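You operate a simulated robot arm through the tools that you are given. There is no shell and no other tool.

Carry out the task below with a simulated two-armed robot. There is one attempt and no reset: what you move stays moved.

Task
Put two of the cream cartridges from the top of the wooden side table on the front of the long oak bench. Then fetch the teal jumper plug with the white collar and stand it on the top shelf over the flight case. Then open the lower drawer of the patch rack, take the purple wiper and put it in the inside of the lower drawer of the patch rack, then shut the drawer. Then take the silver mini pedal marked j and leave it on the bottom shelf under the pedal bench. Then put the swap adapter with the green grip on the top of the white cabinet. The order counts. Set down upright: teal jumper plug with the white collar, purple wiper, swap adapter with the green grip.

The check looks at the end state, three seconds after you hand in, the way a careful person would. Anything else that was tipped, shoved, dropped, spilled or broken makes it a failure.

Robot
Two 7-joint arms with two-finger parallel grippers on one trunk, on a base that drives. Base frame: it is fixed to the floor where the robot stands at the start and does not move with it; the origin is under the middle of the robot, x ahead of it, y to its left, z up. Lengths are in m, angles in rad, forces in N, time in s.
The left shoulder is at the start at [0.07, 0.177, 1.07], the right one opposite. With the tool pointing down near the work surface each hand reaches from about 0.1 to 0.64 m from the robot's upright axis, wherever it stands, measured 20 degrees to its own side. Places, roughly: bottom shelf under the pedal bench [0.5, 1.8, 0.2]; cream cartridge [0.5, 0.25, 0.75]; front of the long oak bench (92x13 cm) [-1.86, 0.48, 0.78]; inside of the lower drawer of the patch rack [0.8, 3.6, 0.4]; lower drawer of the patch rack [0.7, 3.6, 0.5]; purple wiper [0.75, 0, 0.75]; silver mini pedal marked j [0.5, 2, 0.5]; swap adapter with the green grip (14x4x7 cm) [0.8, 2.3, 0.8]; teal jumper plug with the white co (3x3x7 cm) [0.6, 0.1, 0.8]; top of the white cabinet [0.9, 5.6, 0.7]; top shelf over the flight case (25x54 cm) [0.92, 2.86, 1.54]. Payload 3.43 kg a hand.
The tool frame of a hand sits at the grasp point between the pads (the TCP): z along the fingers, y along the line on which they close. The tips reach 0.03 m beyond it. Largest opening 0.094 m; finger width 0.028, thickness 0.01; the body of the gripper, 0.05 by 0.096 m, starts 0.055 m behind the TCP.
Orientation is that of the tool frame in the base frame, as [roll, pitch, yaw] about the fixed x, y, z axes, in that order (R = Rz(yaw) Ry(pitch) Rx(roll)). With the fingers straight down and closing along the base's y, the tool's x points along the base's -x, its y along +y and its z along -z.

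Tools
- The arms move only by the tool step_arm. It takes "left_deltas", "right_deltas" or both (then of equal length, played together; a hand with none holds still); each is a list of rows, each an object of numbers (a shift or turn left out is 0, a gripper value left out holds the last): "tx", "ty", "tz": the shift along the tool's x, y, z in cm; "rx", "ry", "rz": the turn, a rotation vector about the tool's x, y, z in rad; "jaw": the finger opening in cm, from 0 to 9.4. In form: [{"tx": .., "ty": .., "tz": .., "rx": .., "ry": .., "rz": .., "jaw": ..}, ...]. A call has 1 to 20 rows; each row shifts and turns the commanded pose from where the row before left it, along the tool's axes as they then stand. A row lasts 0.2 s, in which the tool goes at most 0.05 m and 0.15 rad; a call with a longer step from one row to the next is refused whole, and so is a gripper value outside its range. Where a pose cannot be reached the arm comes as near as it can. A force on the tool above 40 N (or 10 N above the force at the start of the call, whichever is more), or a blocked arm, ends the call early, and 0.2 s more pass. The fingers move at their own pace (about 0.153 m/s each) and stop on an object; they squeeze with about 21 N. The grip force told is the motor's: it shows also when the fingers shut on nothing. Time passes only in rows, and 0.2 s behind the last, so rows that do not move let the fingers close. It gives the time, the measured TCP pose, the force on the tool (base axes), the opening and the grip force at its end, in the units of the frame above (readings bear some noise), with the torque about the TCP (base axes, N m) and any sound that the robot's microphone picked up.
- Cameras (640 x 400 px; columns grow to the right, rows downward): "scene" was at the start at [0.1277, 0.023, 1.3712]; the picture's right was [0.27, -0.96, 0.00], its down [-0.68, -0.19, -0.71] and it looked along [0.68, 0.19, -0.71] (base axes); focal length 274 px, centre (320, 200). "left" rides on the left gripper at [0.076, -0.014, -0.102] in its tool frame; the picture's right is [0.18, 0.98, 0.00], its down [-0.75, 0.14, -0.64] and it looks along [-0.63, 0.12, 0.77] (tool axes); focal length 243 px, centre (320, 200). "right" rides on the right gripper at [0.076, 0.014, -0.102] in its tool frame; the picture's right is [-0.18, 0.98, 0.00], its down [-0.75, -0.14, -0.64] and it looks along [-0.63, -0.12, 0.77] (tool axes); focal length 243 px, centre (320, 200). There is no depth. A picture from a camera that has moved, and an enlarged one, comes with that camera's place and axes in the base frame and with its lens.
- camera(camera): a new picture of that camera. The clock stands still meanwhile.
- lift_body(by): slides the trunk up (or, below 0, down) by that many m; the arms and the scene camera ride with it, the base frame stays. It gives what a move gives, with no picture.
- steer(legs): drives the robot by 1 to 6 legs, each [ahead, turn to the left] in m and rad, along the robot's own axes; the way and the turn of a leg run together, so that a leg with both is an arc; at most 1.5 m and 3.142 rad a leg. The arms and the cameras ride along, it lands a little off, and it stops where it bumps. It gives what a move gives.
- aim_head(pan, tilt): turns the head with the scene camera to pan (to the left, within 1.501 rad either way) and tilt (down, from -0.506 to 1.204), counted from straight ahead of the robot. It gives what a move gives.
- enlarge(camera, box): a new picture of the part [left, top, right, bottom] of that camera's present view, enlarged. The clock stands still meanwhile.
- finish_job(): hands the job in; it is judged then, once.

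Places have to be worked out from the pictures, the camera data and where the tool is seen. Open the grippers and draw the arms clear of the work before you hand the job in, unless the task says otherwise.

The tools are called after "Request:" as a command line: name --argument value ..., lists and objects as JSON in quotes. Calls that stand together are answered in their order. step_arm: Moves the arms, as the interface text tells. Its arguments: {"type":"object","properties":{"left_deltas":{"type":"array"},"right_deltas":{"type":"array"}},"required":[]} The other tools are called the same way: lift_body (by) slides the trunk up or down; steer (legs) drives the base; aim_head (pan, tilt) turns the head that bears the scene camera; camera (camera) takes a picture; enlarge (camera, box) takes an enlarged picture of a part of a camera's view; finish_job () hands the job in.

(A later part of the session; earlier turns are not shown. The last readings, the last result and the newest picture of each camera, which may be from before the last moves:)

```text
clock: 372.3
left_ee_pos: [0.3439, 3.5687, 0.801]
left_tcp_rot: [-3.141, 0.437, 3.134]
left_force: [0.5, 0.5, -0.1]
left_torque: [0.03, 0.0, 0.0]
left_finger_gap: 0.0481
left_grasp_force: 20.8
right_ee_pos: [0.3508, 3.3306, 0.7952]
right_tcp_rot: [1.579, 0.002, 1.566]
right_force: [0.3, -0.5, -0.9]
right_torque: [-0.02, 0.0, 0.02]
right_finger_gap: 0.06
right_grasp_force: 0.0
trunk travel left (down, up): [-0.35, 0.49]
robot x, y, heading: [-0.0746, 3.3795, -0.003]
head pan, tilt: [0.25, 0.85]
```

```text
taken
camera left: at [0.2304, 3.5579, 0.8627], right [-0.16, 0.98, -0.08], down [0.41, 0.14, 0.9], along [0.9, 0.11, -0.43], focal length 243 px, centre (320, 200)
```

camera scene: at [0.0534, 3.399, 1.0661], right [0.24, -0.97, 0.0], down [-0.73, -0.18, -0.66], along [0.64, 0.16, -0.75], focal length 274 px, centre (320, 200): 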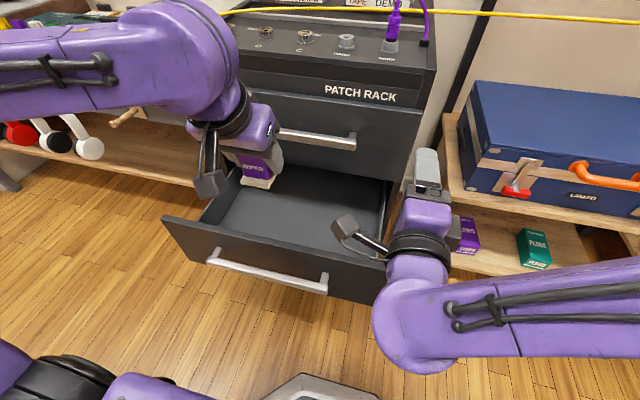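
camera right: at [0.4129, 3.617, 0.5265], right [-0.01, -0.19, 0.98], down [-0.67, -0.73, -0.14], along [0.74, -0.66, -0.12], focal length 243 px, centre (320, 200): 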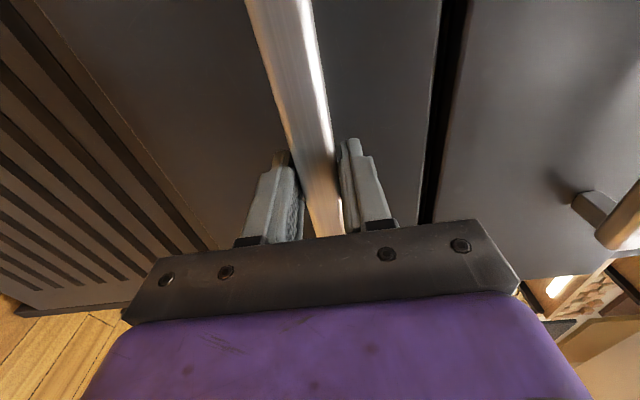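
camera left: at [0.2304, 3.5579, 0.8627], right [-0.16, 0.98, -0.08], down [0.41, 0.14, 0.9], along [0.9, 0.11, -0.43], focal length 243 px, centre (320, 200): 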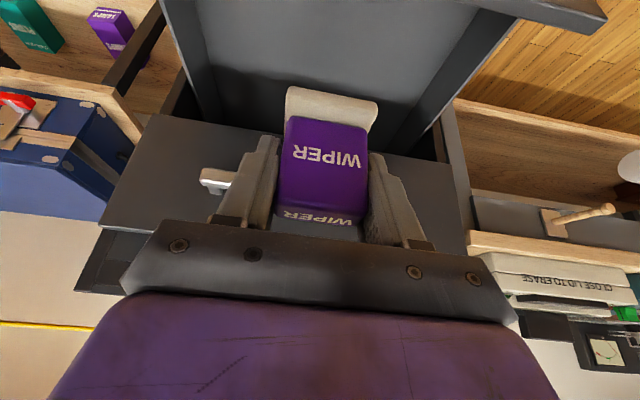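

The drawer spans y 3.34–3.85 with its front wall at x ≈ 0.345 (top z 0.565). I will set the wiper at about (0.52, 3.575) inside, going forward and down in stages clear of the upper handle.

Request:
step_arm --left_deltas '[{"tx": -0.74, "ty": 0.14, "tz": 3.43}, {"tx": -0.74, "ty": 0.14, "tz": 3.43}, {"tx": -0.74, "ty": 0.14, "tz": 3.43}, {"tx": -0.74, "ty": 0.14, "tz": 3.43}, {"tx": -0.74, "ty": 0.14, "tz": 3.43}, {}]'

Request:
camera --camera "scene"

Request:
camera --camera "left"

```text
clock: 373.7
left_ee_pos: [0.4501, 3.576, 0.6598]
left_tcp_rot: [-3.137, 0.438, 3.133]
left_force: [0.7, -0.6, -0.5]
left_torque: [-0.04, 0.01, 0.06]
left_finger_gap: 0.048
left_grasp_force: 20.9
right_ee_pos: [0.3511, 3.3306, 0.7957]
right_tcp_rot: [1.578, 0.002, 1.564]
right_force: [0.1, -0.4, 0.1]
right_torque: [0.02, 0.02, 0.04]
right_finger_gap: 0.0598
right_grasp_force: 0.0
trunk travel left (down, up): [-0.35, 0.49]
robot x, y, heading: [-0.0714, 3.3774, -0.005]
head pan, tilt: [0.25, 0.85]
```

```text
taken
camera scene: at [0.0532, 3.3991, 1.0661], right [0.24, -0.97, 0.0], down [-0.73, -0.18, -0.66], along [0.64, 0.16, -0.75], focal length 274 px, centre (320, 200)
```

scene: 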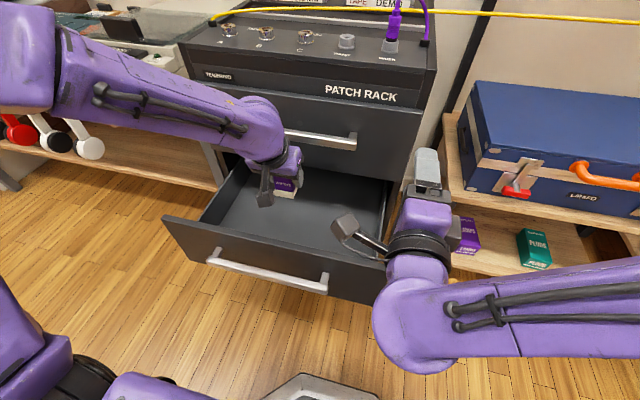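

```text
taken
camera left: at [0.3375, 3.5637, 0.7213], right [-0.16, 0.98, -0.08], down [0.41, 0.14, 0.9], along [0.9, 0.11, -0.43], focal length 243 px, centre (320, 200)
```

left: 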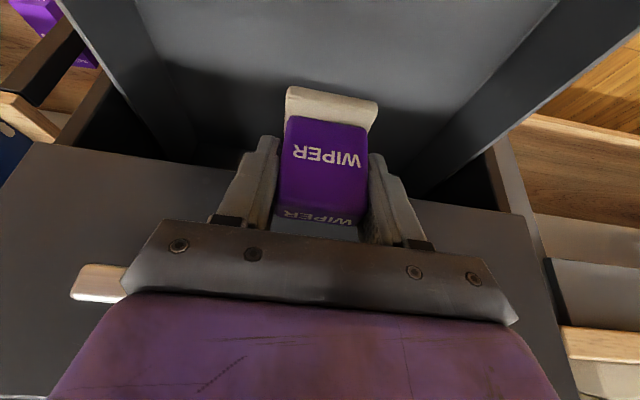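

All clear. I continue forward and down.

Request:
step_arm --left_deltas '[{"tx": 0.03, "tz": 3.02}, {"tx": 0.03, "tz": 3.02}, {"tx": 0.03, "tz": 3.02}, {"tx": 0.03, "tz": 3.02}, {}]'

Request:
camera --camera "scene"

Request:
camera --camera "left"

```text
clock: 374.9
left_ee_pos: [0.4979, 3.5755, 0.5502]
left_tcp_rot: [-3.141, 0.44, 3.133]
left_force: [0.4, 0.1, -0.2]
left_torque: [0.01, 0.01, 0.0]
left_finger_gap: 0.048
left_grasp_force: 21.3
right_ee_pos: [0.352, 3.3301, 0.795]
right_tcp_rot: [1.576, 0.002, 1.564]
right_force: [-0.5, 0.1, 0.9]
right_torque: [-0.02, -0.02, 0.01]
right_finger_gap: 0.0595
right_grasp_force: 0.0
trunk travel left (down, up): [-0.35, 0.49]
robot x, y, heading: [-0.0718, 3.3834, -0.006]
head pan, tilt: [0.25, 0.85]
```

```text
taken
camera scene: at [0.0533, 3.3989, 1.0661], right [0.24, -0.97, 0.0], down [-0.73, -0.18, -0.66], along [0.64, 0.16, -0.75], focal length 274 px, centre (320, 200)
```

scene: 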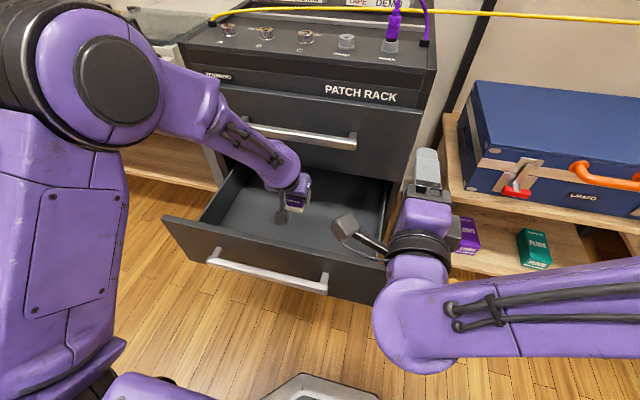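

```text
taken
camera left: at [0.3852, 3.563, 0.6115], right [-0.16, 0.98, -0.08], down [0.41, 0.14, 0.9], along [0.9, 0.11, -0.43], focal length 243 px, centre (320, 200)
```

left: 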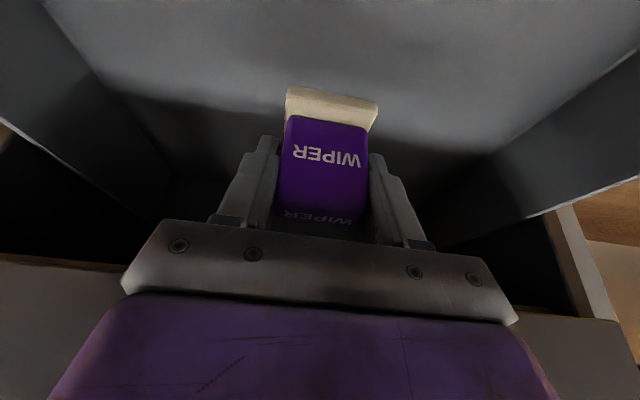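

I continue to just above the drawer floor.

Request:
step_arm --left_deltas '[{"tx": 0.52, "tz": 2.7}, {"tx": 0.52, "tz": 2.7}, {"tx": 0.52, "tz": 2.7}, {}]'

Request:
camera --camera "scene"

Request:
camera --camera "left"

```text
clock: 375.9
left_ee_pos: [0.5187, 3.5768, 0.4731]
left_tcp_rot: [-3.14, 0.438, 3.135]
left_force: [0.2, -0.3, -1.5]
left_torque: [-0.01, -0.02, 0.05]
left_finger_gap: 0.0479
left_grasp_force: 21.1
right_ee_pos: [0.3505, 3.3298, 0.794]
right_tcp_rot: [1.578, 0.002, 1.563]
right_force: [0.8, -0.3, 0.1]
right_torque: [-0.01, 0.04, 0.01]
right_finger_gap: 0.06
right_grasp_force: 0.1
trunk travel left (down, up): [-0.35, 0.49]
robot x, y, heading: [-0.0695, 3.3797, -0.001]
head pan, tilt: [0.25, 0.85]
```

```text
taken
camera scene: at [0.0533, 3.3989, 1.0661], right [0.24, -0.97, 0.0], down [-0.73, -0.18, -0.66], along [0.64, 0.16, -0.75], focal length 274 px, centre (320, 200)
```

scene: 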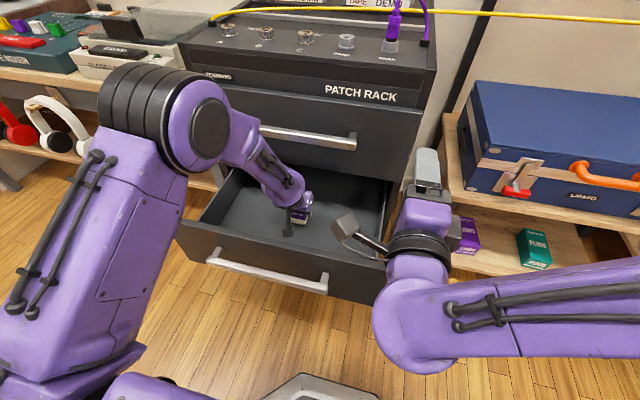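

```text
taken
camera left: at [0.405, 3.5637, 0.5338], right [-0.16, 0.98, -0.08], down [0.41, 0.14, 0.9], along [0.9, 0.11, -0.43], focal length 243 px, centre (320, 200)
```

left: 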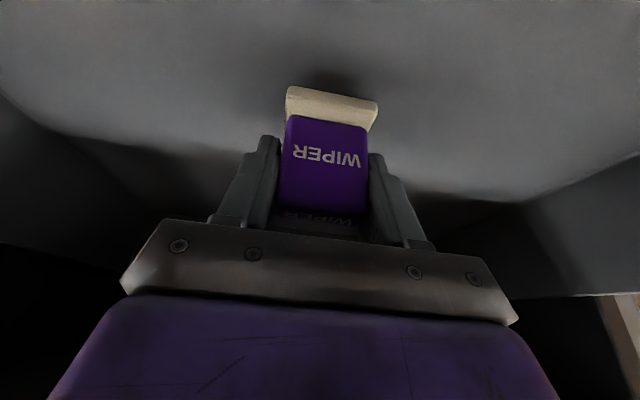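

The wiper is above the drawer floor. I lower in small steps until it touches.

Request:
step_arm --left_deltas '[{"tx": 0.21, "tz": 0.45}, {"tx": 0.21, "tz": 0.45}, {"tx": 0.21, "tz": 0.45}, {}]'

Request:
step_arm --left_deltas '[{"tx": 0.13, "tz": 0.27}, {"tx": 0.13, "tz": 0.27}, {}]'

Request:
camera --camera "left"

```text
clock: 376.9
left_ee_pos: [0.5183, 3.575, 0.4563]
left_tcp_rot: [-3.141, 0.438, 3.132]
left_force: [-0.6, -0.3, -0.6]
left_torque: [0.0, 0.0, -0.01]
left_finger_gap: 0.0478
left_grasp_force: 21.0
right_ee_pos: [0.3508, 3.3299, 0.7938]
right_tcp_rot: [1.58, 0.002, 1.562]
right_force: [-0.7, -0.7, 0.4]
right_torque: [0.0, 0.01, -0.02]
right_finger_gap: 0.0597
right_grasp_force: 0.0
trunk travel left (down, up): [-0.35, 0.49]
robot x, y, heading: [-0.0727, 3.379, -0.002]
head pan, tilt: [0.25, 0.85]
```

```text
clock: 377.7
left_ee_pos: [0.5184, 3.5755, 0.4526]
left_tcp_rot: [3.141, 0.44, 3.134]
left_force: [0.1, -2.3, 5.2]
left_torque: [0.08, -0.05, 0.02]
left_finger_gap: 0.048
left_grasp_force: 21.2
right_ee_pos: [0.3508, 3.3291, 0.7946]
right_tcp_rot: [1.577, 0.001, 1.562]
right_force: [-0.3, 0.4, -0.8]
right_torque: [0.0, 0.0, 0.01]
right_finger_gap: 0.0601
right_grasp_force: 0.1
trunk travel left (down, up): [-0.35, 0.49]
robot x, y, heading: [-0.0703, 3.3818, -0.006]
head pan, tilt: [0.25, 0.85]
```

```text
taken
camera left: at [0.4057, 3.5631, 0.5132], right [-0.16, 0.98, -0.08], down [0.41, 0.14, 0.9], along [0.9, 0.11, -0.43], focal length 243 px, centre (320, 200)
```

left: 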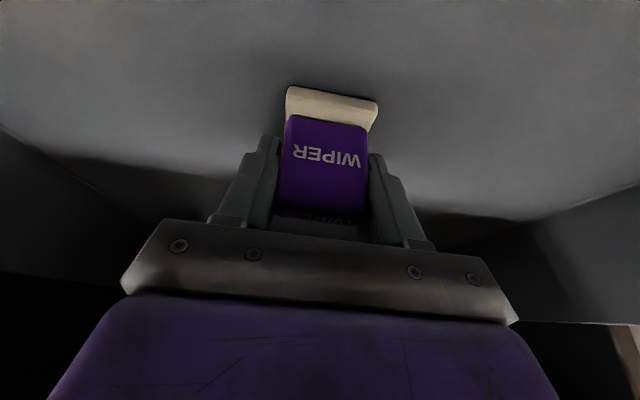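

It touches the floor (5 N at TCP z 0.453). I lower 1 mm more and open slowly.

Request:
step_arm --left_deltas '[{"tx": 0.04, "tz": 0.09}, {}, {"jaw": 5.2}, {"jaw": 5.8}, {"jaw": 6.5}, {"jaw": 7.5}, {}]'

Request:
camera --camera "left"

```text
clock: 379.3
left_ee_pos: [0.5202, 3.5756, 0.4504]
left_tcp_rot: [-3.14, 0.437, 3.134]
left_force: [-0.5, 0.4, 0.6]
left_torque: [-0.02, 0.01, -0.03]
left_finger_gap: 0.0751
left_grasp_force: 0.1
right_ee_pos: [0.3515, 3.3303, 0.7944]
right_tcp_rot: [1.58, 0.0, 1.564]
right_force: [0.6, 1.0, 0.0]
right_torque: [-0.02, 0.07, 0.0]
right_finger_gap: 0.0602
right_grasp_force: 0.2
trunk travel left (down, up): [-0.35, 0.49]
robot x, y, heading: [-0.0732, 3.3824, -0.003]
head pan, tilt: [0.25, 0.85]
```

```text
taken
camera left: at [0.4069, 3.5634, 0.512], right [-0.16, 0.98, -0.08], down [0.41, 0.14, 0.9], along [0.9, 0.11, -0.43], focal length 243 px, centre (320, 200)
```

left: 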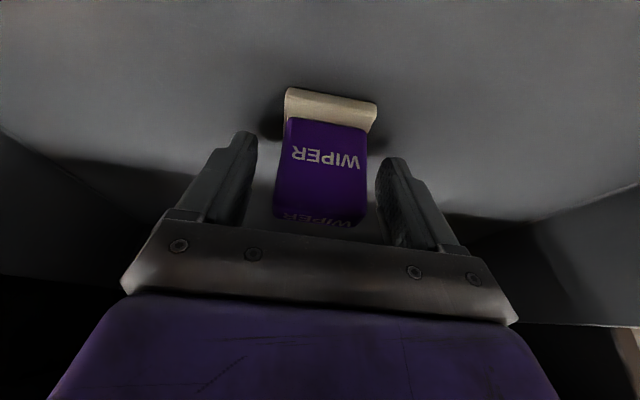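

The wiper stands upright in the drawer. I withdraw along the same path in reverse.

Request:
step_arm --left_deltas '[{"tx": -0.43, "tz": -0.91}, {"tx": -0.43, "tz": -0.91}, {"tx": -0.52, "tz": -2.7}, {"tx": -0.52, "tz": -2.7}, {"tx": -0.52, "tz": -2.7}, {"tx": -0.03, "tz": -3.02}, {"tx": -0.03, "tz": -3.02}, {"tx": -0.03, "tz": -3.02}, {"tx": -0.03, "tz": -3.02}, {"tx": 0.74, "tz": -3.43}, {"tx": 0.74, "tz": -3.43}, {"tx": 0.74, "tz": -3.43}, {"tx": 0.74, "tz": -3.43}, {"tx": 0.74, "tz": -3.43}, {"tx": 2, "tz": -1}, {"tx": 2, "tz": -1}, {"tx": 2, "tz": -1}, {}]'

Request:
camera --camera "left"

Request:
camera --camera "scene"

```text
clock: 383.1
left_ee_pos: [0.2756, 3.5755, 0.8015]
left_tcp_rot: [-3.14, 0.437, 3.136]
left_force: [-0.2, -0.4, 0.2]
left_torque: [0.03, -0.02, 0.03]
left_finger_gap: 0.0748
left_grasp_force: 0.2
left hand out of reach, approached as far as the arm can: row 10
right_ee_pos: [0.3518, 3.3309, 0.7941]
right_tcp_rot: [1.58, 0.002, 1.565]
right_force: [-0.2, -0.1, -0.2]
right_torque: [0.0, 0.01, -0.01]
right_finger_gap: 0.0599
right_grasp_force: 0.0
trunk travel left (down, up): [-0.35, 0.49]
robot x, y, heading: [-0.0722, 3.3778, -0.001]
head pan, tilt: [0.25, 0.85]
```

```text
taken
camera left: at [0.163, 3.5637, 0.8626], right [-0.16, 0.98, -0.08], down [0.41, 0.14, 0.9], along [0.9, 0.11, -0.43], focal length 243 px, centre (320, 200)
```

left: 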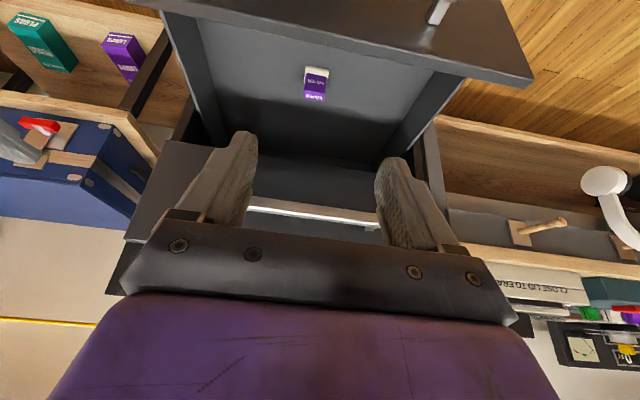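

```text
taken
camera scene: at [0.0534, 3.3989, 1.0661], right [0.24, -0.97, 0.0], down [-0.73, -0.18, -0.66], along [0.64, 0.16, -0.75], focal length 274 px, centre (320, 200)
```

scene: 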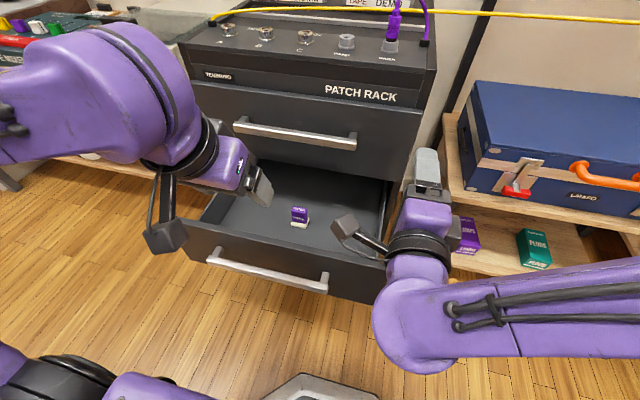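

The wiper stands in the drawer. To shut it I move the robot over to the drawer's centre line, backing off first.

Request:
steer --legs '[[-0.28, 0.0], [0.0, 1.571], [0.22, 0.0], [0.0, -1.571]]'

Request:
aim_head --pan 0.0 --tilt 0.75

Request:
camera --camera "scene"

```text
clock: 393.9
left_ee_pos: [-0.0097, 3.8094, 0.8012]
left_tcp_rot: [-3.141, 0.438, -3.109]
left_force: [-0.8, 0.2, 0.3]
left_torque: [-0.03, -0.01, -0.01]
left_finger_gap: 0.0748
left_grasp_force: 0.0
right_ee_pos: [0.0757, 3.5659, 0.7944]
right_tcp_rot: [1.58, 0.001, 1.606]
right_force: [-0.3, -0.3, 0.5]
right_torque: [-0.01, 0.0, 0.01]
right_finger_gap: 0.0601
right_grasp_force: 0.0
trunk travel left (down, up): [-0.35, 0.49]
robot x, y, heading: [-0.3504, 3.5976, 0.042]
head pan, tilt: [0.25, 0.85]
```

```text
clock: 394.7
left_ee_pos: [-0.0095, 3.8087, 0.8006]
left_tcp_rot: [-3.138, 0.437, -3.109]
left_force: [-0.3, -0.1, -0.3]
left_torque: [0.0, 0.03, 0.0]
left_finger_gap: 0.0751
left_grasp_force: 0.0
right_ee_pos: [0.0755, 3.5664, 0.7953]
right_tcp_rot: [1.58, 0.004, 1.606]
right_force: [0.7, 0.2, 0.3]
right_torque: [0.01, 0.01, -0.02]
right_finger_gap: 0.06
right_grasp_force: 0.0
trunk travel left (down, up): [-0.35, 0.49]
robot x, y, heading: [-0.3466, 3.6003, 0.041]
head pan, tilt: [0.0, 0.75]
```

```text
taken
camera scene: at [-0.2167, 3.6044, 1.0741], right [0.04, -1.0, 0.0], down [-0.68, -0.03, -0.73], along [0.73, 0.03, -0.68], focal length 274 px, centre (320, 200)
```

scene: 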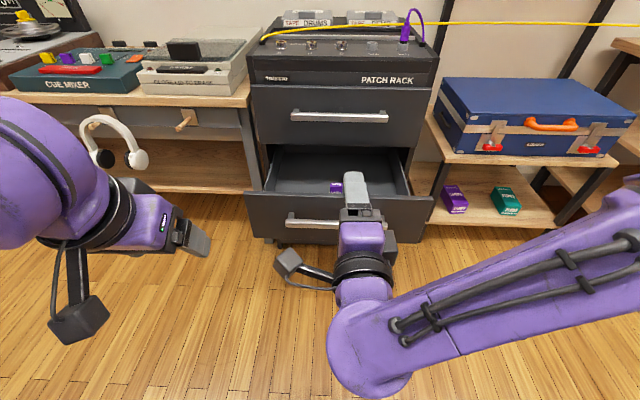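

I square up, move 10 cm closer, and lower the right hand to handle height.

Request:
steer --legs '[[0.0, -0.043], [0.08, 0.0]]'

Request:
step_arm --right_deltas '[{"ty": -4}, {"ty": -4}, {"ty": -4}, {"ty": -4}, {"ty": -4}, {"ty": -4}, {"ty": -4}, {}]'

Request:
camera --camera "scene"

Request:
camera --camera "right"

```text
clock: 396.1
left_ee_pos: [0.0817, 3.7948, 0.8007]
left_tcp_rot: [-3.14, 0.438, 3.134]
left_force: [0.2, -0.1, -0.6]
left_torque: [-0.01, 0.0, -0.01]
left_finger_gap: 0.0751
left_grasp_force: 0.0
right_ee_pos: [0.1556, 3.5485, 0.7938]
right_tcp_rot: [1.581, 0.002, 1.562]
right_force: [0.8, -0.4, -0.7]
right_torque: [0.02, 0.01, -0.01]
right_finger_gap: 0.0601
right_grasp_force: 0.1
trunk travel left (down, up): [-0.35, 0.49]
robot x, y, heading: [-0.2671, 3.5955, -0.002]
head pan, tilt: [0.0, 0.75]
```

```text
clock: 397.9
left_ee_pos: [0.0806, 3.7942, 0.801]
left_tcp_rot: [-3.14, 0.438, 3.135]
left_force: [0.6, -0.6, 0.3]
left_torque: [0.0, 0.01, -0.01]
left_finger_gap: 0.0751
left_grasp_force: 0.0
right_ee_pos: [0.153, 3.5494, 0.5137]
right_tcp_rot: [1.578, 0.004, 1.563]
right_force: [-0.1, -0.1, -0.2]
right_torque: [0.01, 0.01, -0.04]
right_finger_gap: 0.0598
right_grasp_force: 0.1
trunk travel left (down, up): [-0.35, 0.49]
robot x, y, heading: [-0.2715, 3.5998, -0.004]
head pan, tilt: [0.0, 0.75]
```

```text
taken
camera scene: at [-0.1357, 3.5984, 1.0741], right [0.0, -1.0, 0.0], down [-0.68, 0.0, -0.73], along [0.73, 0.0, -0.68], focal length 274 px, centre (320, 200)
```

scene: 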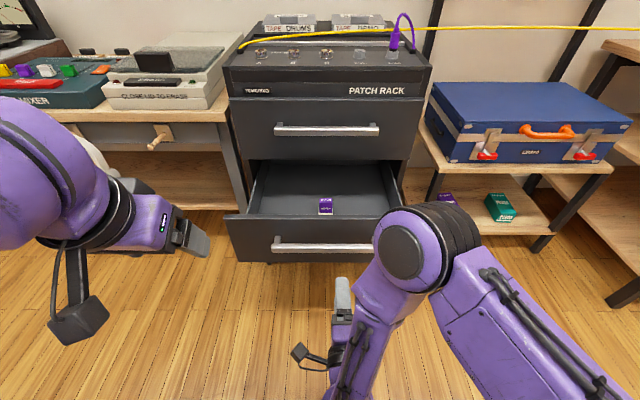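

```text
taken
camera right: at [0.0509, 3.6264, 0.5276], right [0.01, -0.18, 0.98], down [-0.65, -0.75, -0.13], along [0.76, -0.64, -0.12], focal length 243 px, centre (320, 200)
```

right: 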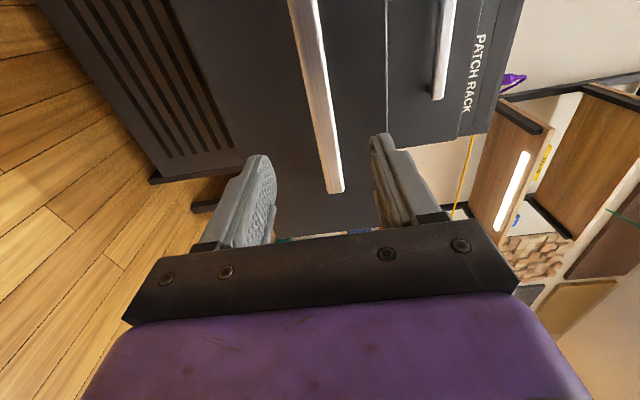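

The bar again lies between the fingers. I advance 12.5 cm and close on it.

Request:
step_arm --right_deltas '[{"tz": 3}, {"tz": 3}, {"tz": 3}, {"tz": 2}, {"tz": 1.3}, {}]'

Request:
camera --camera "right"

Request:
enlarge --camera "scene" --box '[220, 170, 420, 310]'

```text
clock: 399.4
left_ee_pos: [0.0799, 3.7941, 0.8014]
left_tcp_rot: [-3.14, 0.439, 3.135]
left_force: [-0.8, 0.7, 0.4]
left_torque: [-0.01, 0.04, -0.01]
left_finger_gap: 0.0751
left_grasp_force: 0.1
right_ee_pos: [0.2757, 3.5467, 0.5118]
right_tcp_rot: [1.58, 0.0, 1.562]
right_force: [-0.5, 0.4, -0.5]
right_torque: [-0.01, 0.01, 0.04]
right_finger_gap: 0.0602
right_grasp_force: 0.1
trunk travel left (down, up): [-0.35, 0.49]
robot x, y, heading: [-0.2671, 3.6013, -0.008]
head pan, tilt: [0.0, 0.75]
```

```text
taken
camera right: at [0.1744, 3.6245, 0.5261], right [0.01, -0.18, 0.98], down [-0.65, -0.75, -0.13], along [0.76, -0.64, -0.12], focal length 243 px, centre (320, 200)
```

right: 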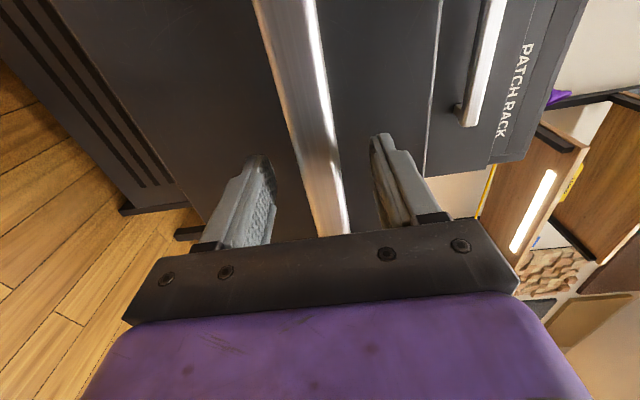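

```text
2.86 times, centred on (320, 240) of scene
camera zoom: at [-0.1356, 3.5983, 1.0741], right [0.0, -1.0, 0.0], down [-0.68, 0.0, -0.73], along [0.73, 0.0, -0.68], focal length 781 px, centre (320, 86)
```

zoom: 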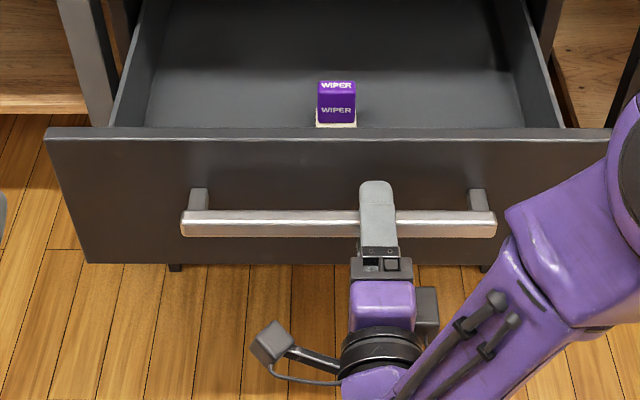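

Rather than gripping, I will push with closed fingers so nothing binds. I retract 12 cm, close the fingers, and move the base 10 cm closer so the arm can finish the stroke.

Request:
step_arm --right_deltas '[{"tz": -3}, {"tz": -3}, {"tz": -3}, {"tz": -3}, {"jaw": 0}, {}, {}]'

Request:
steer --legs '[[0.09, 0.0]]'

Request:
camera --camera "right"

```text
clock: 400.9
left_ee_pos: [0.0798, 3.7957, 0.8015]
left_tcp_rot: [-3.14, 0.437, 3.133]
left_force: [-0.2, 0.9, 0.0]
left_torque: [0.02, 0.0, -0.04]
left_finger_gap: 0.0752
left_grasp_force: 0.1
right_ee_pos: [0.1565, 3.5497, 0.5152]
right_tcp_rot: [1.58, 0.003, 1.561]
right_force: [0.1, -0.8, 0.5]
right_torque: [0.01, 0.02, -0.02]
right_finger_gap: 0.0
right_grasp_force: 20.7
trunk travel left (down, up): [-0.35, 0.49]
robot x, y, heading: [-0.2696, 3.594, -0.003]
head pan, tilt: [0.0, 0.75]
```

```text
clock: 402.1
left_ee_pos: [0.1695, 3.7951, 0.7996]
left_tcp_rot: [-3.139, 0.436, 3.136]
left_force: [0.1, -0.6, -0.7]
left_torque: [0.02, 0.01, 0.0]
left_finger_gap: 0.0752
left_grasp_force: 0.0
right_ee_pos: [0.2446, 3.5492, 0.5151]
right_tcp_rot: [1.58, 0.002, 1.565]
right_force: [0.5, -0.6, -0.4]
right_torque: [0.03, 0.02, 0.01]
right_finger_gap: 0.0
right_grasp_force: 21.0
trunk travel left (down, up): [-0.35, 0.49]
robot x, y, heading: [-0.1804, 3.6004, -0.001]
head pan, tilt: [0.0, 0.75]
```

```text
taken
camera right: at [0.1423, 3.6263, 0.5289], right [0.01, -0.18, 0.98], down [-0.65, -0.75, -0.13], along [0.76, -0.64, -0.12], focal length 243 px, centre (320, 200)
```

right: 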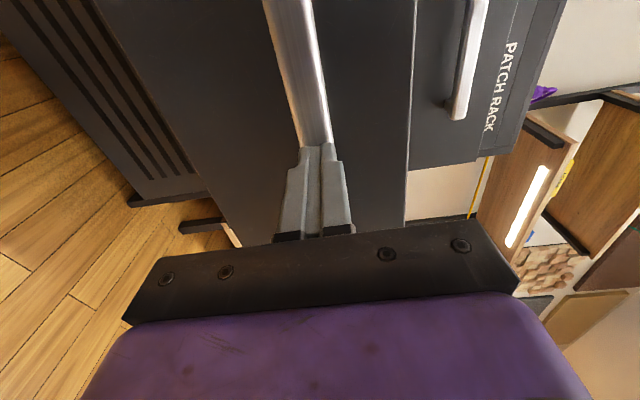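

The closed fingertips meet the bar squarely. I push slowly.

Request:
step_arm --right_deltas '[{"tz": 0.5}, {"tz": 0.7}, {"tz": 0.9}, {"tz": 1.1}, {"tz": 1.2}, {"tz": 1.2}, {"tz": 1.2}, {"tz": 1.2}, {"tz": 1.2}, {"tz": 1.2}, {"tz": 1.2}, {"tz": 1.2}, {}]'

Request:
camera --camera "right"

Request:
camera --camera "scene"

```text
clock: 404.9
left_ee_pos: [0.1689, 3.7944, 0.8018]
left_tcp_rot: [-3.141, 0.438, 3.135]
left_force: [0.0, 0.2, -0.1]
left_torque: [-0.01, 0.01, 0.02]
left_finger_gap: 0.075
left_grasp_force: 0.1
right_ee_pos: [0.3717, 3.5478, 0.5129]
right_tcp_rot: [1.579, 0.002, 1.565]
right_force: [-0.3, 0.1, 0.5]
right_torque: [0.03, 0.0, 0.01]
right_finger_gap: 0.0
right_grasp_force: 21.1
trunk travel left (down, up): [-0.35, 0.49]
robot x, y, heading: [-0.1816, 3.5966, -0.003]
head pan, tilt: [0.0, 0.75]
```

```text
taken
camera right: at [0.2702, 3.6253, 0.528], right [0.01, -0.18, 0.98], down [-0.65, -0.75, -0.13], along [0.76, -0.64, -0.12], focal length 243 px, centre (320, 200)
```

right: 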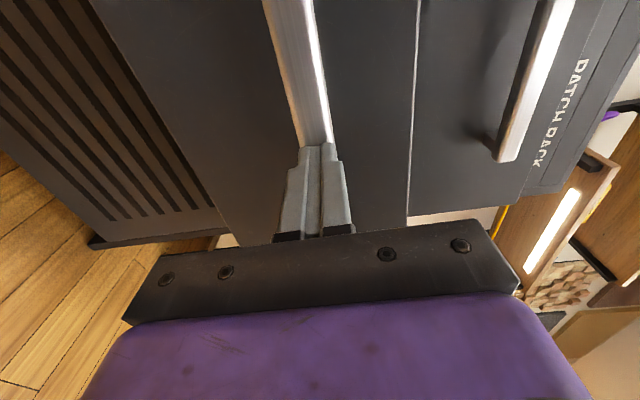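

```text
taken
camera scene: at [-0.0469, 3.5982, 1.0741], right [0.0, -1.0, 0.0], down [-0.68, 0.0, -0.73], along [0.73, 0.0, -0.68], focal length 274 px, centre (320, 200)
```

scene: 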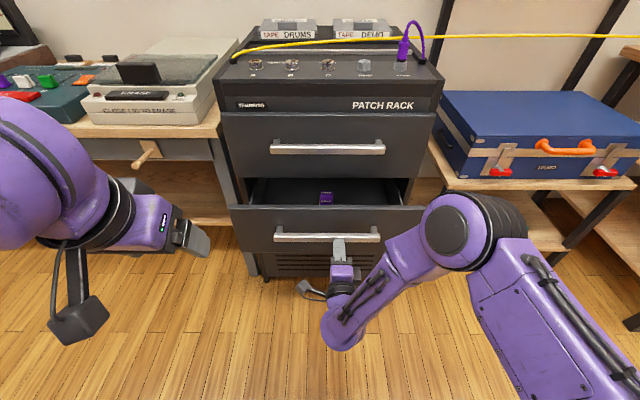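

It slides easily and the wiper still stands. I push on to the end.

Request:
step_arm --right_deltas '[{"tz": 1.1}, {"tz": 1.1}, {"tz": 1.1}, {"tz": 1.1}, {"tz": 1.1}, {"tz": 1.1}, {"tz": 1.1}, {"tz": 1.0}, {"tz": 1.0}, {"tz": 0.8}, {"tz": 0.6}, {}]'

Request:
camera --camera "scene"

```text
clock: 407.4
left_ee_pos: [0.1691, 3.7958, 0.8014]
left_tcp_rot: [-3.139, 0.438, 3.134]
left_force: [1.3, 0.2, -0.1]
left_torque: [0.02, 0.0, 0.02]
left_finger_gap: 0.075
left_grasp_force: 0.0
right_ee_pos: [0.4835, 3.5469, 0.5137]
right_tcp_rot: [1.58, 0.001, 1.563]
right_force: [0.0, -0.4, 0.9]
right_torque: [-0.03, -0.01, -0.01]
right_finger_gap: 0.0
right_grasp_force: 20.9
trunk travel left (down, up): [-0.35, 0.49]
robot x, y, heading: [-0.1844, 3.5996, 0.001]
head pan, tilt: [0.0, 0.75]
```

```text
taken
camera scene: at [-0.047, 3.5983, 1.0741], right [0.0, -1.0, 0.0], down [-0.68, 0.0, -0.73], along [0.73, 0.0, -0.68], focal length 274 px, centre (320, 200)
```

scene: 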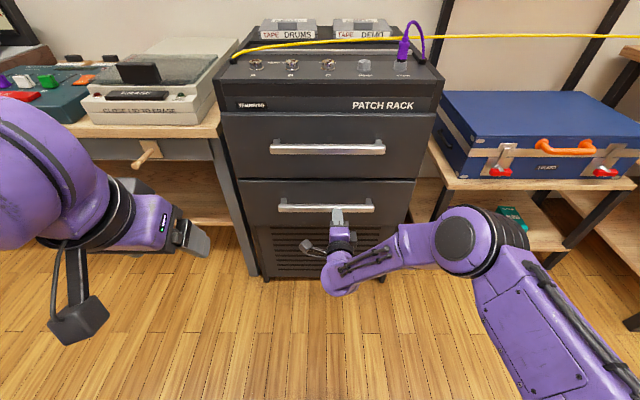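

Nearly shut. I push in 4 mm steps until it meets the stop.

Request:
step_arm --right_deltas '[{"tz": 0.4}, {"tz": 0.4}, {}]'

Request:
step_arm --right_deltas '[{"tz": 0.4}, {}]'

Request:
step_arm --right_deltas '[{"tz": 0.4}, {}]'

Request:
enlarge --camera "scene" --box '[210, 130, 450, 290]'

```text
clock: 408.1
left_ee_pos: [0.1668, 3.7943, 0.8029]
left_tcp_rot: [-3.14, 0.441, 3.131]
left_force: [0.4, 0.3, -0.1]
left_torque: [0.06, 0.03, 0.01]
left_finger_gap: 0.0752
left_grasp_force: 0.0
right_ee_pos: [0.4848, 3.5468, 0.513]
right_tcp_rot: [1.581, -0.002, 1.564]
right_force: [-18.2, -1.9, 11.2]
right_torque: [0.01, -0.41, -0.23]
right_finger_gap: 0.0
right_grasp_force: 21.6
trunk travel left (down, up): [-0.35, 0.49]
robot x, y, heading: [-0.1794, 3.5991, -0.008]
head pan, tilt: [0.0, 0.75]
stopped in row 2 (right hand): the force on the tool passed its limit at 48 N (the readings are from after the stop); the commanded pose is now the measured one
```

```text
clock: 408.4
left_ee_pos: [0.1647, 3.7938, 0.803]
left_tcp_rot: [-3.14, 0.443, 3.129]
left_force: [-0.7, -0.5, -0.2]
left_torque: [0.03, 0.02, -0.01]
left_finger_gap: 0.0749
left_grasp_force: 0.1
right_ee_pos: [0.4849, 3.5473, 0.5125]
right_tcp_rot: [1.582, -0.002, 1.562]
right_force: [-23.5, -3.0, 15.3]
right_torque: [0.04, -0.57, -0.18]
right_finger_gap: 0.0
right_grasp_force: 21.3
trunk travel left (down, up): [-0.35, 0.49]
robot x, y, heading: [-0.1831, 3.5982, -0.01]
head pan, tilt: [0.0, 0.75]
stopped in row 1 (right hand): the force on the tool passed its limit at 47 N (the readings are from after the stop); the commanded pose is now the measured one
```

```text
clock: 408.7
left_ee_pos: [0.1656, 3.7938, 0.8026]
left_tcp_rot: [-3.141, 0.443, 3.129]
left_force: [0.2, 1.2, 0.4]
left_torque: [-0.01, 0.0, 0.0]
left_finger_gap: 0.075
left_grasp_force: 0.2
right_ee_pos: [0.4846, 3.5466, 0.5126]
right_tcp_rot: [1.581, -0.004, 1.562]
right_force: [-24.3, -3.1, 14.7]
right_torque: [0.15, -0.61, -0.02]
right_finger_gap: 0.0002
right_grasp_force: 20.9
trunk travel left (down, up): [-0.35, 0.49]
robot x, y, heading: [-0.1829, 3.5977, -0.014]
head pan, tilt: [0.0, 0.75]
stopped in row 1 (right hand): the force on the tool passed its limit at 46 N (the readings are from after the stop); the commanded pose is now the measured one
```

```text
2.50 times, centred on (330, 210) of scene
camera zoom: at [-0.0532, 3.5973, 1.0747], right [-0.01, -1.0, 0.0], down [-0.68, 0.01, -0.73], along [0.73, -0.01, -0.68], focal length 684 px, centre (295, 175)
```

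zoom: 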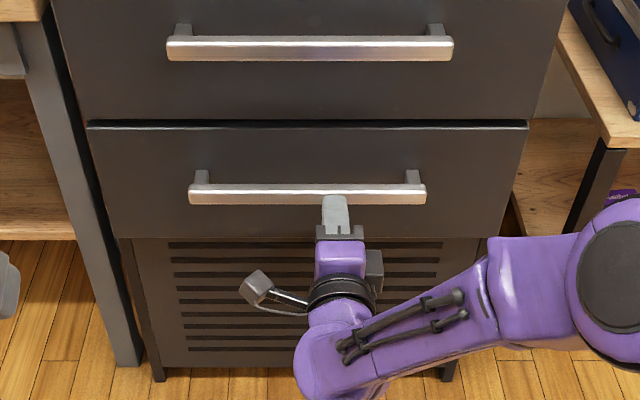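

The drawer is shut against its stop. I draw the hand back and drive round to look at the pedal bench.

Request:
step_arm --right_deltas '[{"tz": -1}, {"tz": -3}, {"tz": -3}, {"tz": -3}, {"tz": -3}, {"ty": 3}, {"ty": 3}, {"ty": 3}, {"ty": 3}, {}]'

Request:
steer --legs '[[-0.3, 0.0], [0.0, -1.56], [1.5, 0.0]]'

Request:
aim_head --pan 1.3 --tilt 0.5

Request:
camera --camera "scene"

```text
clock: 410.9
left_ee_pos: [0.1677, 3.7942, 0.8016]
left_tcp_rot: [-3.141, 0.439, 3.13]
left_force: [-0.2, 0.3, 0.3]
left_torque: [0.0, 0.03, 0.02]
left_finger_gap: 0.0749
left_grasp_force: 0.0
right_ee_pos: [0.3612, 3.5474, 0.6292]
right_tcp_rot: [1.588, 0.0, 1.564]
right_force: [0.1, 0.5, 0.1]
right_torque: [-0.02, 0.01, 0.01]
right_finger_gap: 0.0001
right_grasp_force: 21.1
trunk travel left (down, up): [-0.35, 0.49]
robot x, y, heading: [-0.1815, 3.5976, -0.011]
head pan, tilt: [0.0, 0.75]
```

```text
clock: 423.8
left_ee_pos: [-0.2398, 1.726, 0.8011]
left_tcp_rot: [-3.141, 0.437, 1.57]
left_force: [-0.1, -0.4, -0.4]
left_torque: [-0.01, 0.0, 0.0]
left_finger_gap: 0.0755
left_grasp_force: 0.1
right_ee_pos: [-0.4839, 1.53, 0.6312]
right_tcp_rot: [1.588, -0.002, 0.004]
right_force: [-1.0, -0.2, -0.4]
right_torque: [0.01, 0.0, -0.04]
right_finger_gap: 0.0002
right_grasp_force: 20.8
trunk travel left (down, up): [-0.35, 0.49]
robot x, y, heading: [-0.4354, 2.0734, -1.568]
head pan, tilt: [0.0, 0.75]
```

```text
clock: 425.3
left_ee_pos: [-0.2405, 1.7247, 0.8011]
left_tcp_rot: [3.14, 0.438, 1.57]
left_force: [-0.4, -0.3, -0.3]
left_torque: [-0.01, 0.0, 0.01]
left_finger_gap: 0.075
left_grasp_force: 0.0
right_ee_pos: [-0.4836, 1.5307, 0.6301]
right_tcp_rot: [1.59, -0.003, 0.002]
right_force: [-0.6, 0.3, -0.2]
right_torque: [0.01, -0.03, 0.0]
right_finger_gap: 0.0
right_grasp_force: 21.3
trunk travel left (down, up): [-0.35, 0.49]
robot x, y, heading: [-0.4386, 2.0753, -1.563]
head pan, tilt: [1.3, 0.499]
```

```text
taken
camera scene: at [-0.3525, 1.999, 1.0961], right [-0.26, -0.96, 0.0], down [-0.46, 0.13, -0.88], along [0.85, -0.23, -0.48], focal length 274 px, centre (320, 200)
```

scene: 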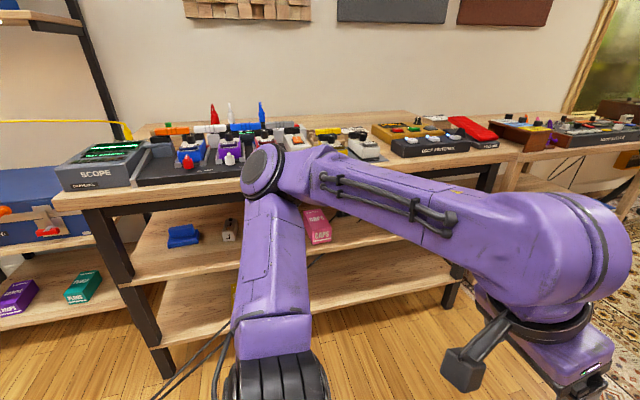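

The middle shelf shows a blue item, a small silver pedal and a pink box. I turn to face the bench for a clear view.

Request:
steer --legs '[[0.0, 1.56]]'

Request:
aim_head --pan 0.0 --tilt 0.45

Request:
camera --camera "scene"

Request:
enlarge --camera "scene" --box '[200, 130, 460, 330]'

```text
clock: 429.4
left_ee_pos: [-0.0816, 2.253, 0.8013]
left_tcp_rot: [-3.141, 0.437, 3.086]
left_force: [-0.1, -1.2, 0.5]
left_torque: [0.0, -0.04, 0.02]
left_finger_gap: 0.075
left_grasp_force: 0.0
right_ee_pos: [0.0995, 1.9994, 0.6301]
right_tcp_rot: [1.588, 0.0, 1.517]
right_force: [0.3, -0.6, 0.3]
right_torque: [-0.03, 0.01, 0.01]
right_finger_gap: 0.0001
right_grasp_force: 21.0
trunk travel left (down, up): [-0.35, 0.49]
robot x, y, heading: [-0.4423, 2.069, -0.052]
head pan, tilt: [1.3, 0.499]
```

```text
clock: 430.9
left_ee_pos: [-0.0828, 2.2529, 0.8005]
left_tcp_rot: [-3.14, 0.438, 3.087]
left_force: [0.3, -0.2, -0.1]
left_torque: [-0.01, -0.01, -0.01]
left_finger_gap: 0.0749
left_grasp_force: 0.0
right_ee_pos: [0.0999, 1.9992, 0.6292]
right_tcp_rot: [1.588, -0.001, 1.518]
right_force: [1.1, -1.1, 0.1]
right_torque: [0.0, -0.04, -0.01]
right_finger_gap: 0.0
right_grasp_force: 20.5
trunk travel left (down, up): [-0.35, 0.49]
robot x, y, heading: [-0.4375, 2.0716, -0.045]
head pan, tilt: [0.0, 0.45]
```

```text
taken
camera scene: at [-0.2987, 2.0661, 1.1006], right [-0.05, -1.0, 0.0], down [-0.43, 0.02, -0.9], along [0.9, -0.05, -0.44], focal length 274 px, centre (320, 200)
```

scene: 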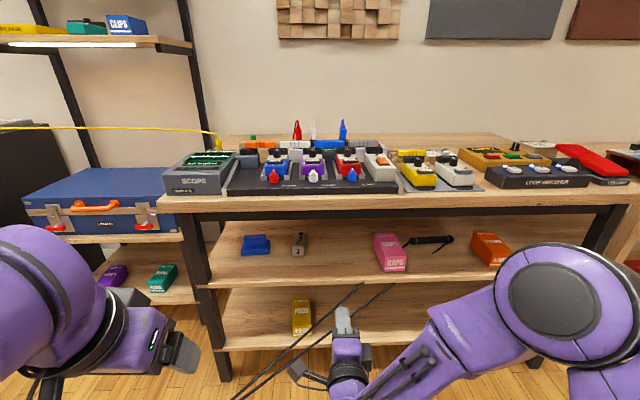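

```text
2.00 times, centred on (330, 230) of scene
camera zoom: at [-0.2987, 2.0661, 1.1006], right [-0.05, -1.0, 0.0], down [-0.43, 0.02, -0.9], along [0.9, -0.05, -0.44], focal length 547 px, centre (300, 140)
```

zoom: 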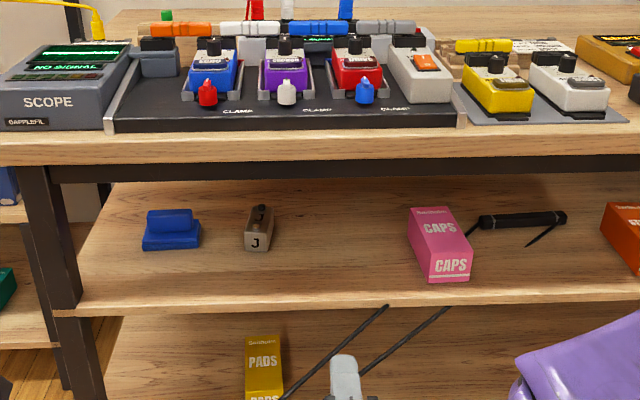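

The silver mini pedal marked J stands on the middle shelf near (0.45, 2.0), and the bottom shelf has free room to the right of the PADS box. I square up, roll the right hand so its camera is on top, tilt it slightly down and open it.

Request:
steer --legs '[[0.0, 0.047]]'

Request:
step_arm --right_deltas '[{"rz": 0.1428}, {"rz": 0.1428}, {"rz": 0.1428}, {"rz": 0.1428}, {"rz": 0.1428}, {"rz": 0.1428}, {"rz": 0.1428}, {"rz": 0.1428}, {"rz": 0.1428}, {"rz": 0.1428}, {"rz": 0.1428}, {"ry": -0.13, "jaw": 7}, {"ry": -0.13}, {}]'

Request:
camera --camera "right"

Request:
camera --camera "scene"

```text
clock: 431.7
left_ee_pos: [-0.0914, 2.2703, 0.8012]
left_tcp_rot: [-3.14, 0.438, 3.134]
left_force: [-0.2, -0.1, -0.4]
left_torque: [-0.04, 0.02, -0.01]
left_finger_gap: 0.075
left_grasp_force: 0.0
right_ee_pos: [0.1018, 2.0256, 0.6319]
right_tcp_rot: [1.588, 0.0, 1.568]
right_force: [-0.6, 0.0, 0.2]
right_torque: [0.01, -0.01, -0.02]
right_finger_gap: 0.0001
right_grasp_force: 21.2
trunk travel left (down, up): [-0.35, 0.49]
robot x, y, heading: [-0.4377, 2.0737, -0.006]
head pan, tilt: [0.0, 0.45]
```

```text
clock: 434.7
left_ee_pos: [-0.0922, 2.2702, 0.8013]
left_tcp_rot: [3.141, 0.438, 3.135]
left_force: [0.1, -0.2, 0.2]
left_torque: [-0.01, 0.0, -0.02]
left_finger_gap: 0.0748
left_grasp_force: 0.1
right_ee_pos: [0.1014, 2.0244, 0.6295]
right_tcp_rot: [-3.138, -1.294, -0.007]
right_force: [1.0, -0.3, 0.5]
right_torque: [-0.03, 0.03, -0.01]
right_finger_gap: 0.07
right_grasp_force: 0.0
trunk travel left (down, up): [-0.35, 0.49]
robot x, y, heading: [-0.4441, 2.0724, -0.006]
head pan, tilt: [0.0, 0.45]
```

```text
taken
camera right: at [0.0242, 2.0102, 0.7304], right [-0.05, -0.98, -0.18], down [-0.82, 0.14, -0.55], along [0.56, 0.12, -0.82], focal length 243 px, centre (320, 200)
```

right: 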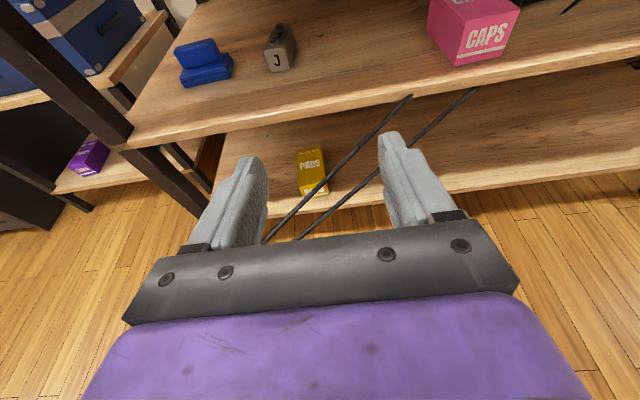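

```text
taken
camera scene: at [-0.2985, 2.0728, 1.1005], right [0.0, -1.0, 0.0], down [-0.44, 0.0, -0.9], along [0.9, 0.0, -0.44], focal length 274 px, centre (320, 200)
```

scene: 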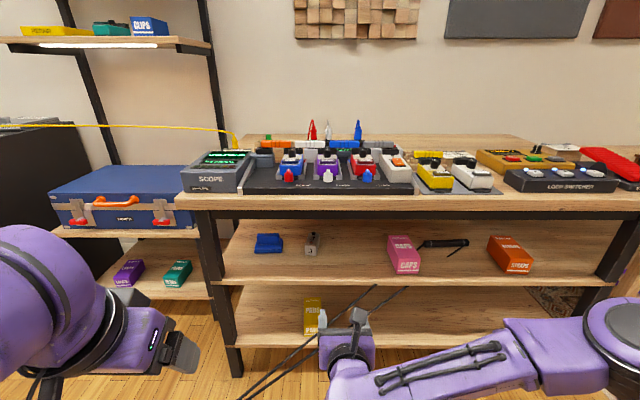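

Stereo puts J's front foot at about (0.508, 2.10) on the middle shelf at z ≈ 0.494. I enlarge both views for its size and heading.

Request:
enlarge --camera "right" --box '[160, 0, 340, 110]'

Request:
enlarge --camera "scene" --box '[240, 215, 420, 345]'

```text
3.56 times, centred on (250, 55) of right
camera zoom: at [0.0242, 2.0102, 0.7304], right [-0.05, -0.98, -0.18], down [-0.82, 0.14, -0.55], along [0.56, 0.12, -0.82], focal length 863 px, centre (569, 716)
```

zoom: 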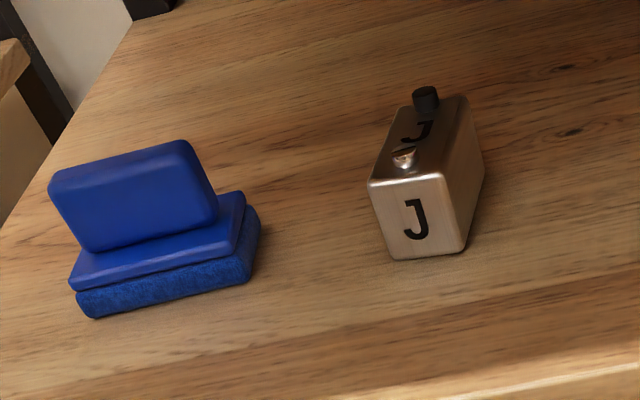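

```text
3.08 times, centred on (330, 280) of scene
camera zoom: at [-0.2985, 2.0728, 1.1005], right [0.0, -1.0, 0.0], down [-0.44, 0.0, -0.9], along [0.9, 0.0, -0.44], focal length 841 px, centre (289, -46)
```

zoom: 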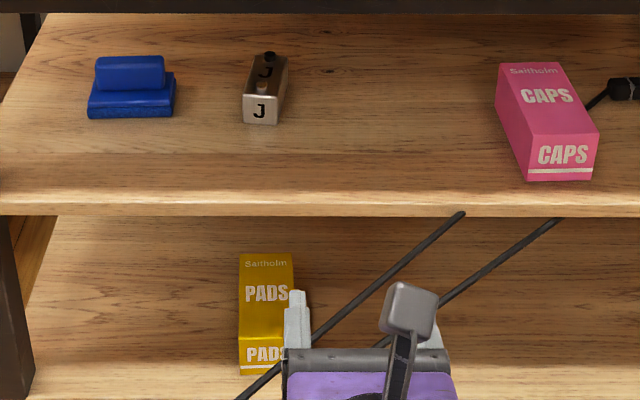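

J is 4.2 cm wide, about 8.5 cm long (x 0.49–0.58), 4 cm tall, turned about −0.13 rad. I drive 0.2 m closer, match its heading, and bring the hand to its height just outside the shelf.

Request:
steer --legs '[[0.2, 0.0]]'

Request:
step_arm --right_deltas '[{"rx": -0.125, "rz": 0.035, "ty": -2.5}, {"ty": -2.5}, {"ty": -2.5}, {"tx": -2.4, "tz": 0.7}, {"tx": -2.4, "tz": 0.7}, {"tx": -2.4, "tz": 0.7}, {}]'

Request:
camera --camera "right"

Request:
camera --camera "scene"

```text
clock: 436.3
left_ee_pos: [0.1132, 2.2673, 0.8006]
left_tcp_rot: [3.142, 0.437, 3.132]
left_force: [-0.1, 1.4, 0.4]
left_torque: [-0.04, 0.02, 0.01]
left_finger_gap: 0.0751
left_grasp_force: 0.0
right_ee_pos: [0.3065, 2.0212, 0.6297]
right_tcp_rot: [-3.138, -1.293, -0.007]
right_force: [-0.1, -0.9, 0.3]
right_torque: [0.02, 0.03, -0.03]
right_finger_gap: 0.0701
right_grasp_force: 0.0
trunk travel left (down, up): [-0.35, 0.49]
robot x, y, heading: [-0.2359, 2.0705, -0.003]
head pan, tilt: [0.0, 0.45]
```

```text
clock: 437.9
left_ee_pos: [0.111, 2.2666, 0.802]
left_tcp_rot: [3.14, 0.439, 3.134]
left_force: [0.1, 1.1, 0.2]
left_torque: [-0.03, -0.02, 0.01]
left_finger_gap: 0.0749
left_grasp_force: 0.1
right_ee_pos: [0.3151, 2.0953, 0.5542]
right_tcp_rot: [-3.141, -1.294, -0.134]
right_force: [0.6, 0.0, 0.3]
right_torque: [-0.01, -0.02, 0.01]
right_finger_gap: 0.0702
right_grasp_force: 0.0
trunk travel left (down, up): [-0.35, 0.49]
robot x, y, heading: [-0.2347, 2.0713, -0.005]
head pan, tilt: [0.0, 0.45]
```

```text
taken
camera right: at [0.2352, 2.0917, 0.6554], right [-0.18, -0.97, -0.18], down [-0.8, 0.25, -0.55], along [0.58, 0.04, -0.82], focal length 243 px, centre (320, 200)
```

right: 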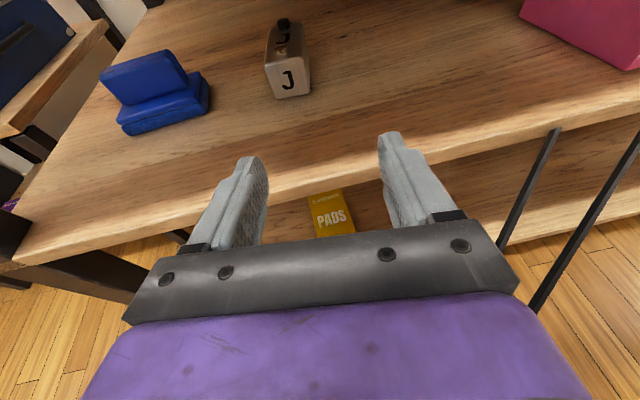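

```text
taken
camera scene: at [-0.0946, 2.0717, 1.1006], right [-0.01, -1.0, 0.0], down [-0.44, 0.0, -0.9], along [0.9, 0.0, -0.44], focal length 274 px, centre (320, 200)
```

scene: 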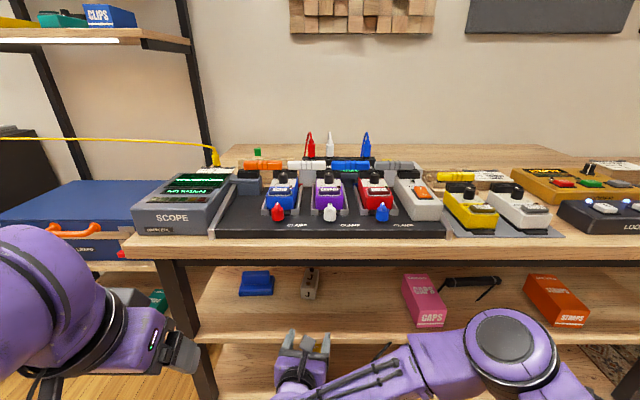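

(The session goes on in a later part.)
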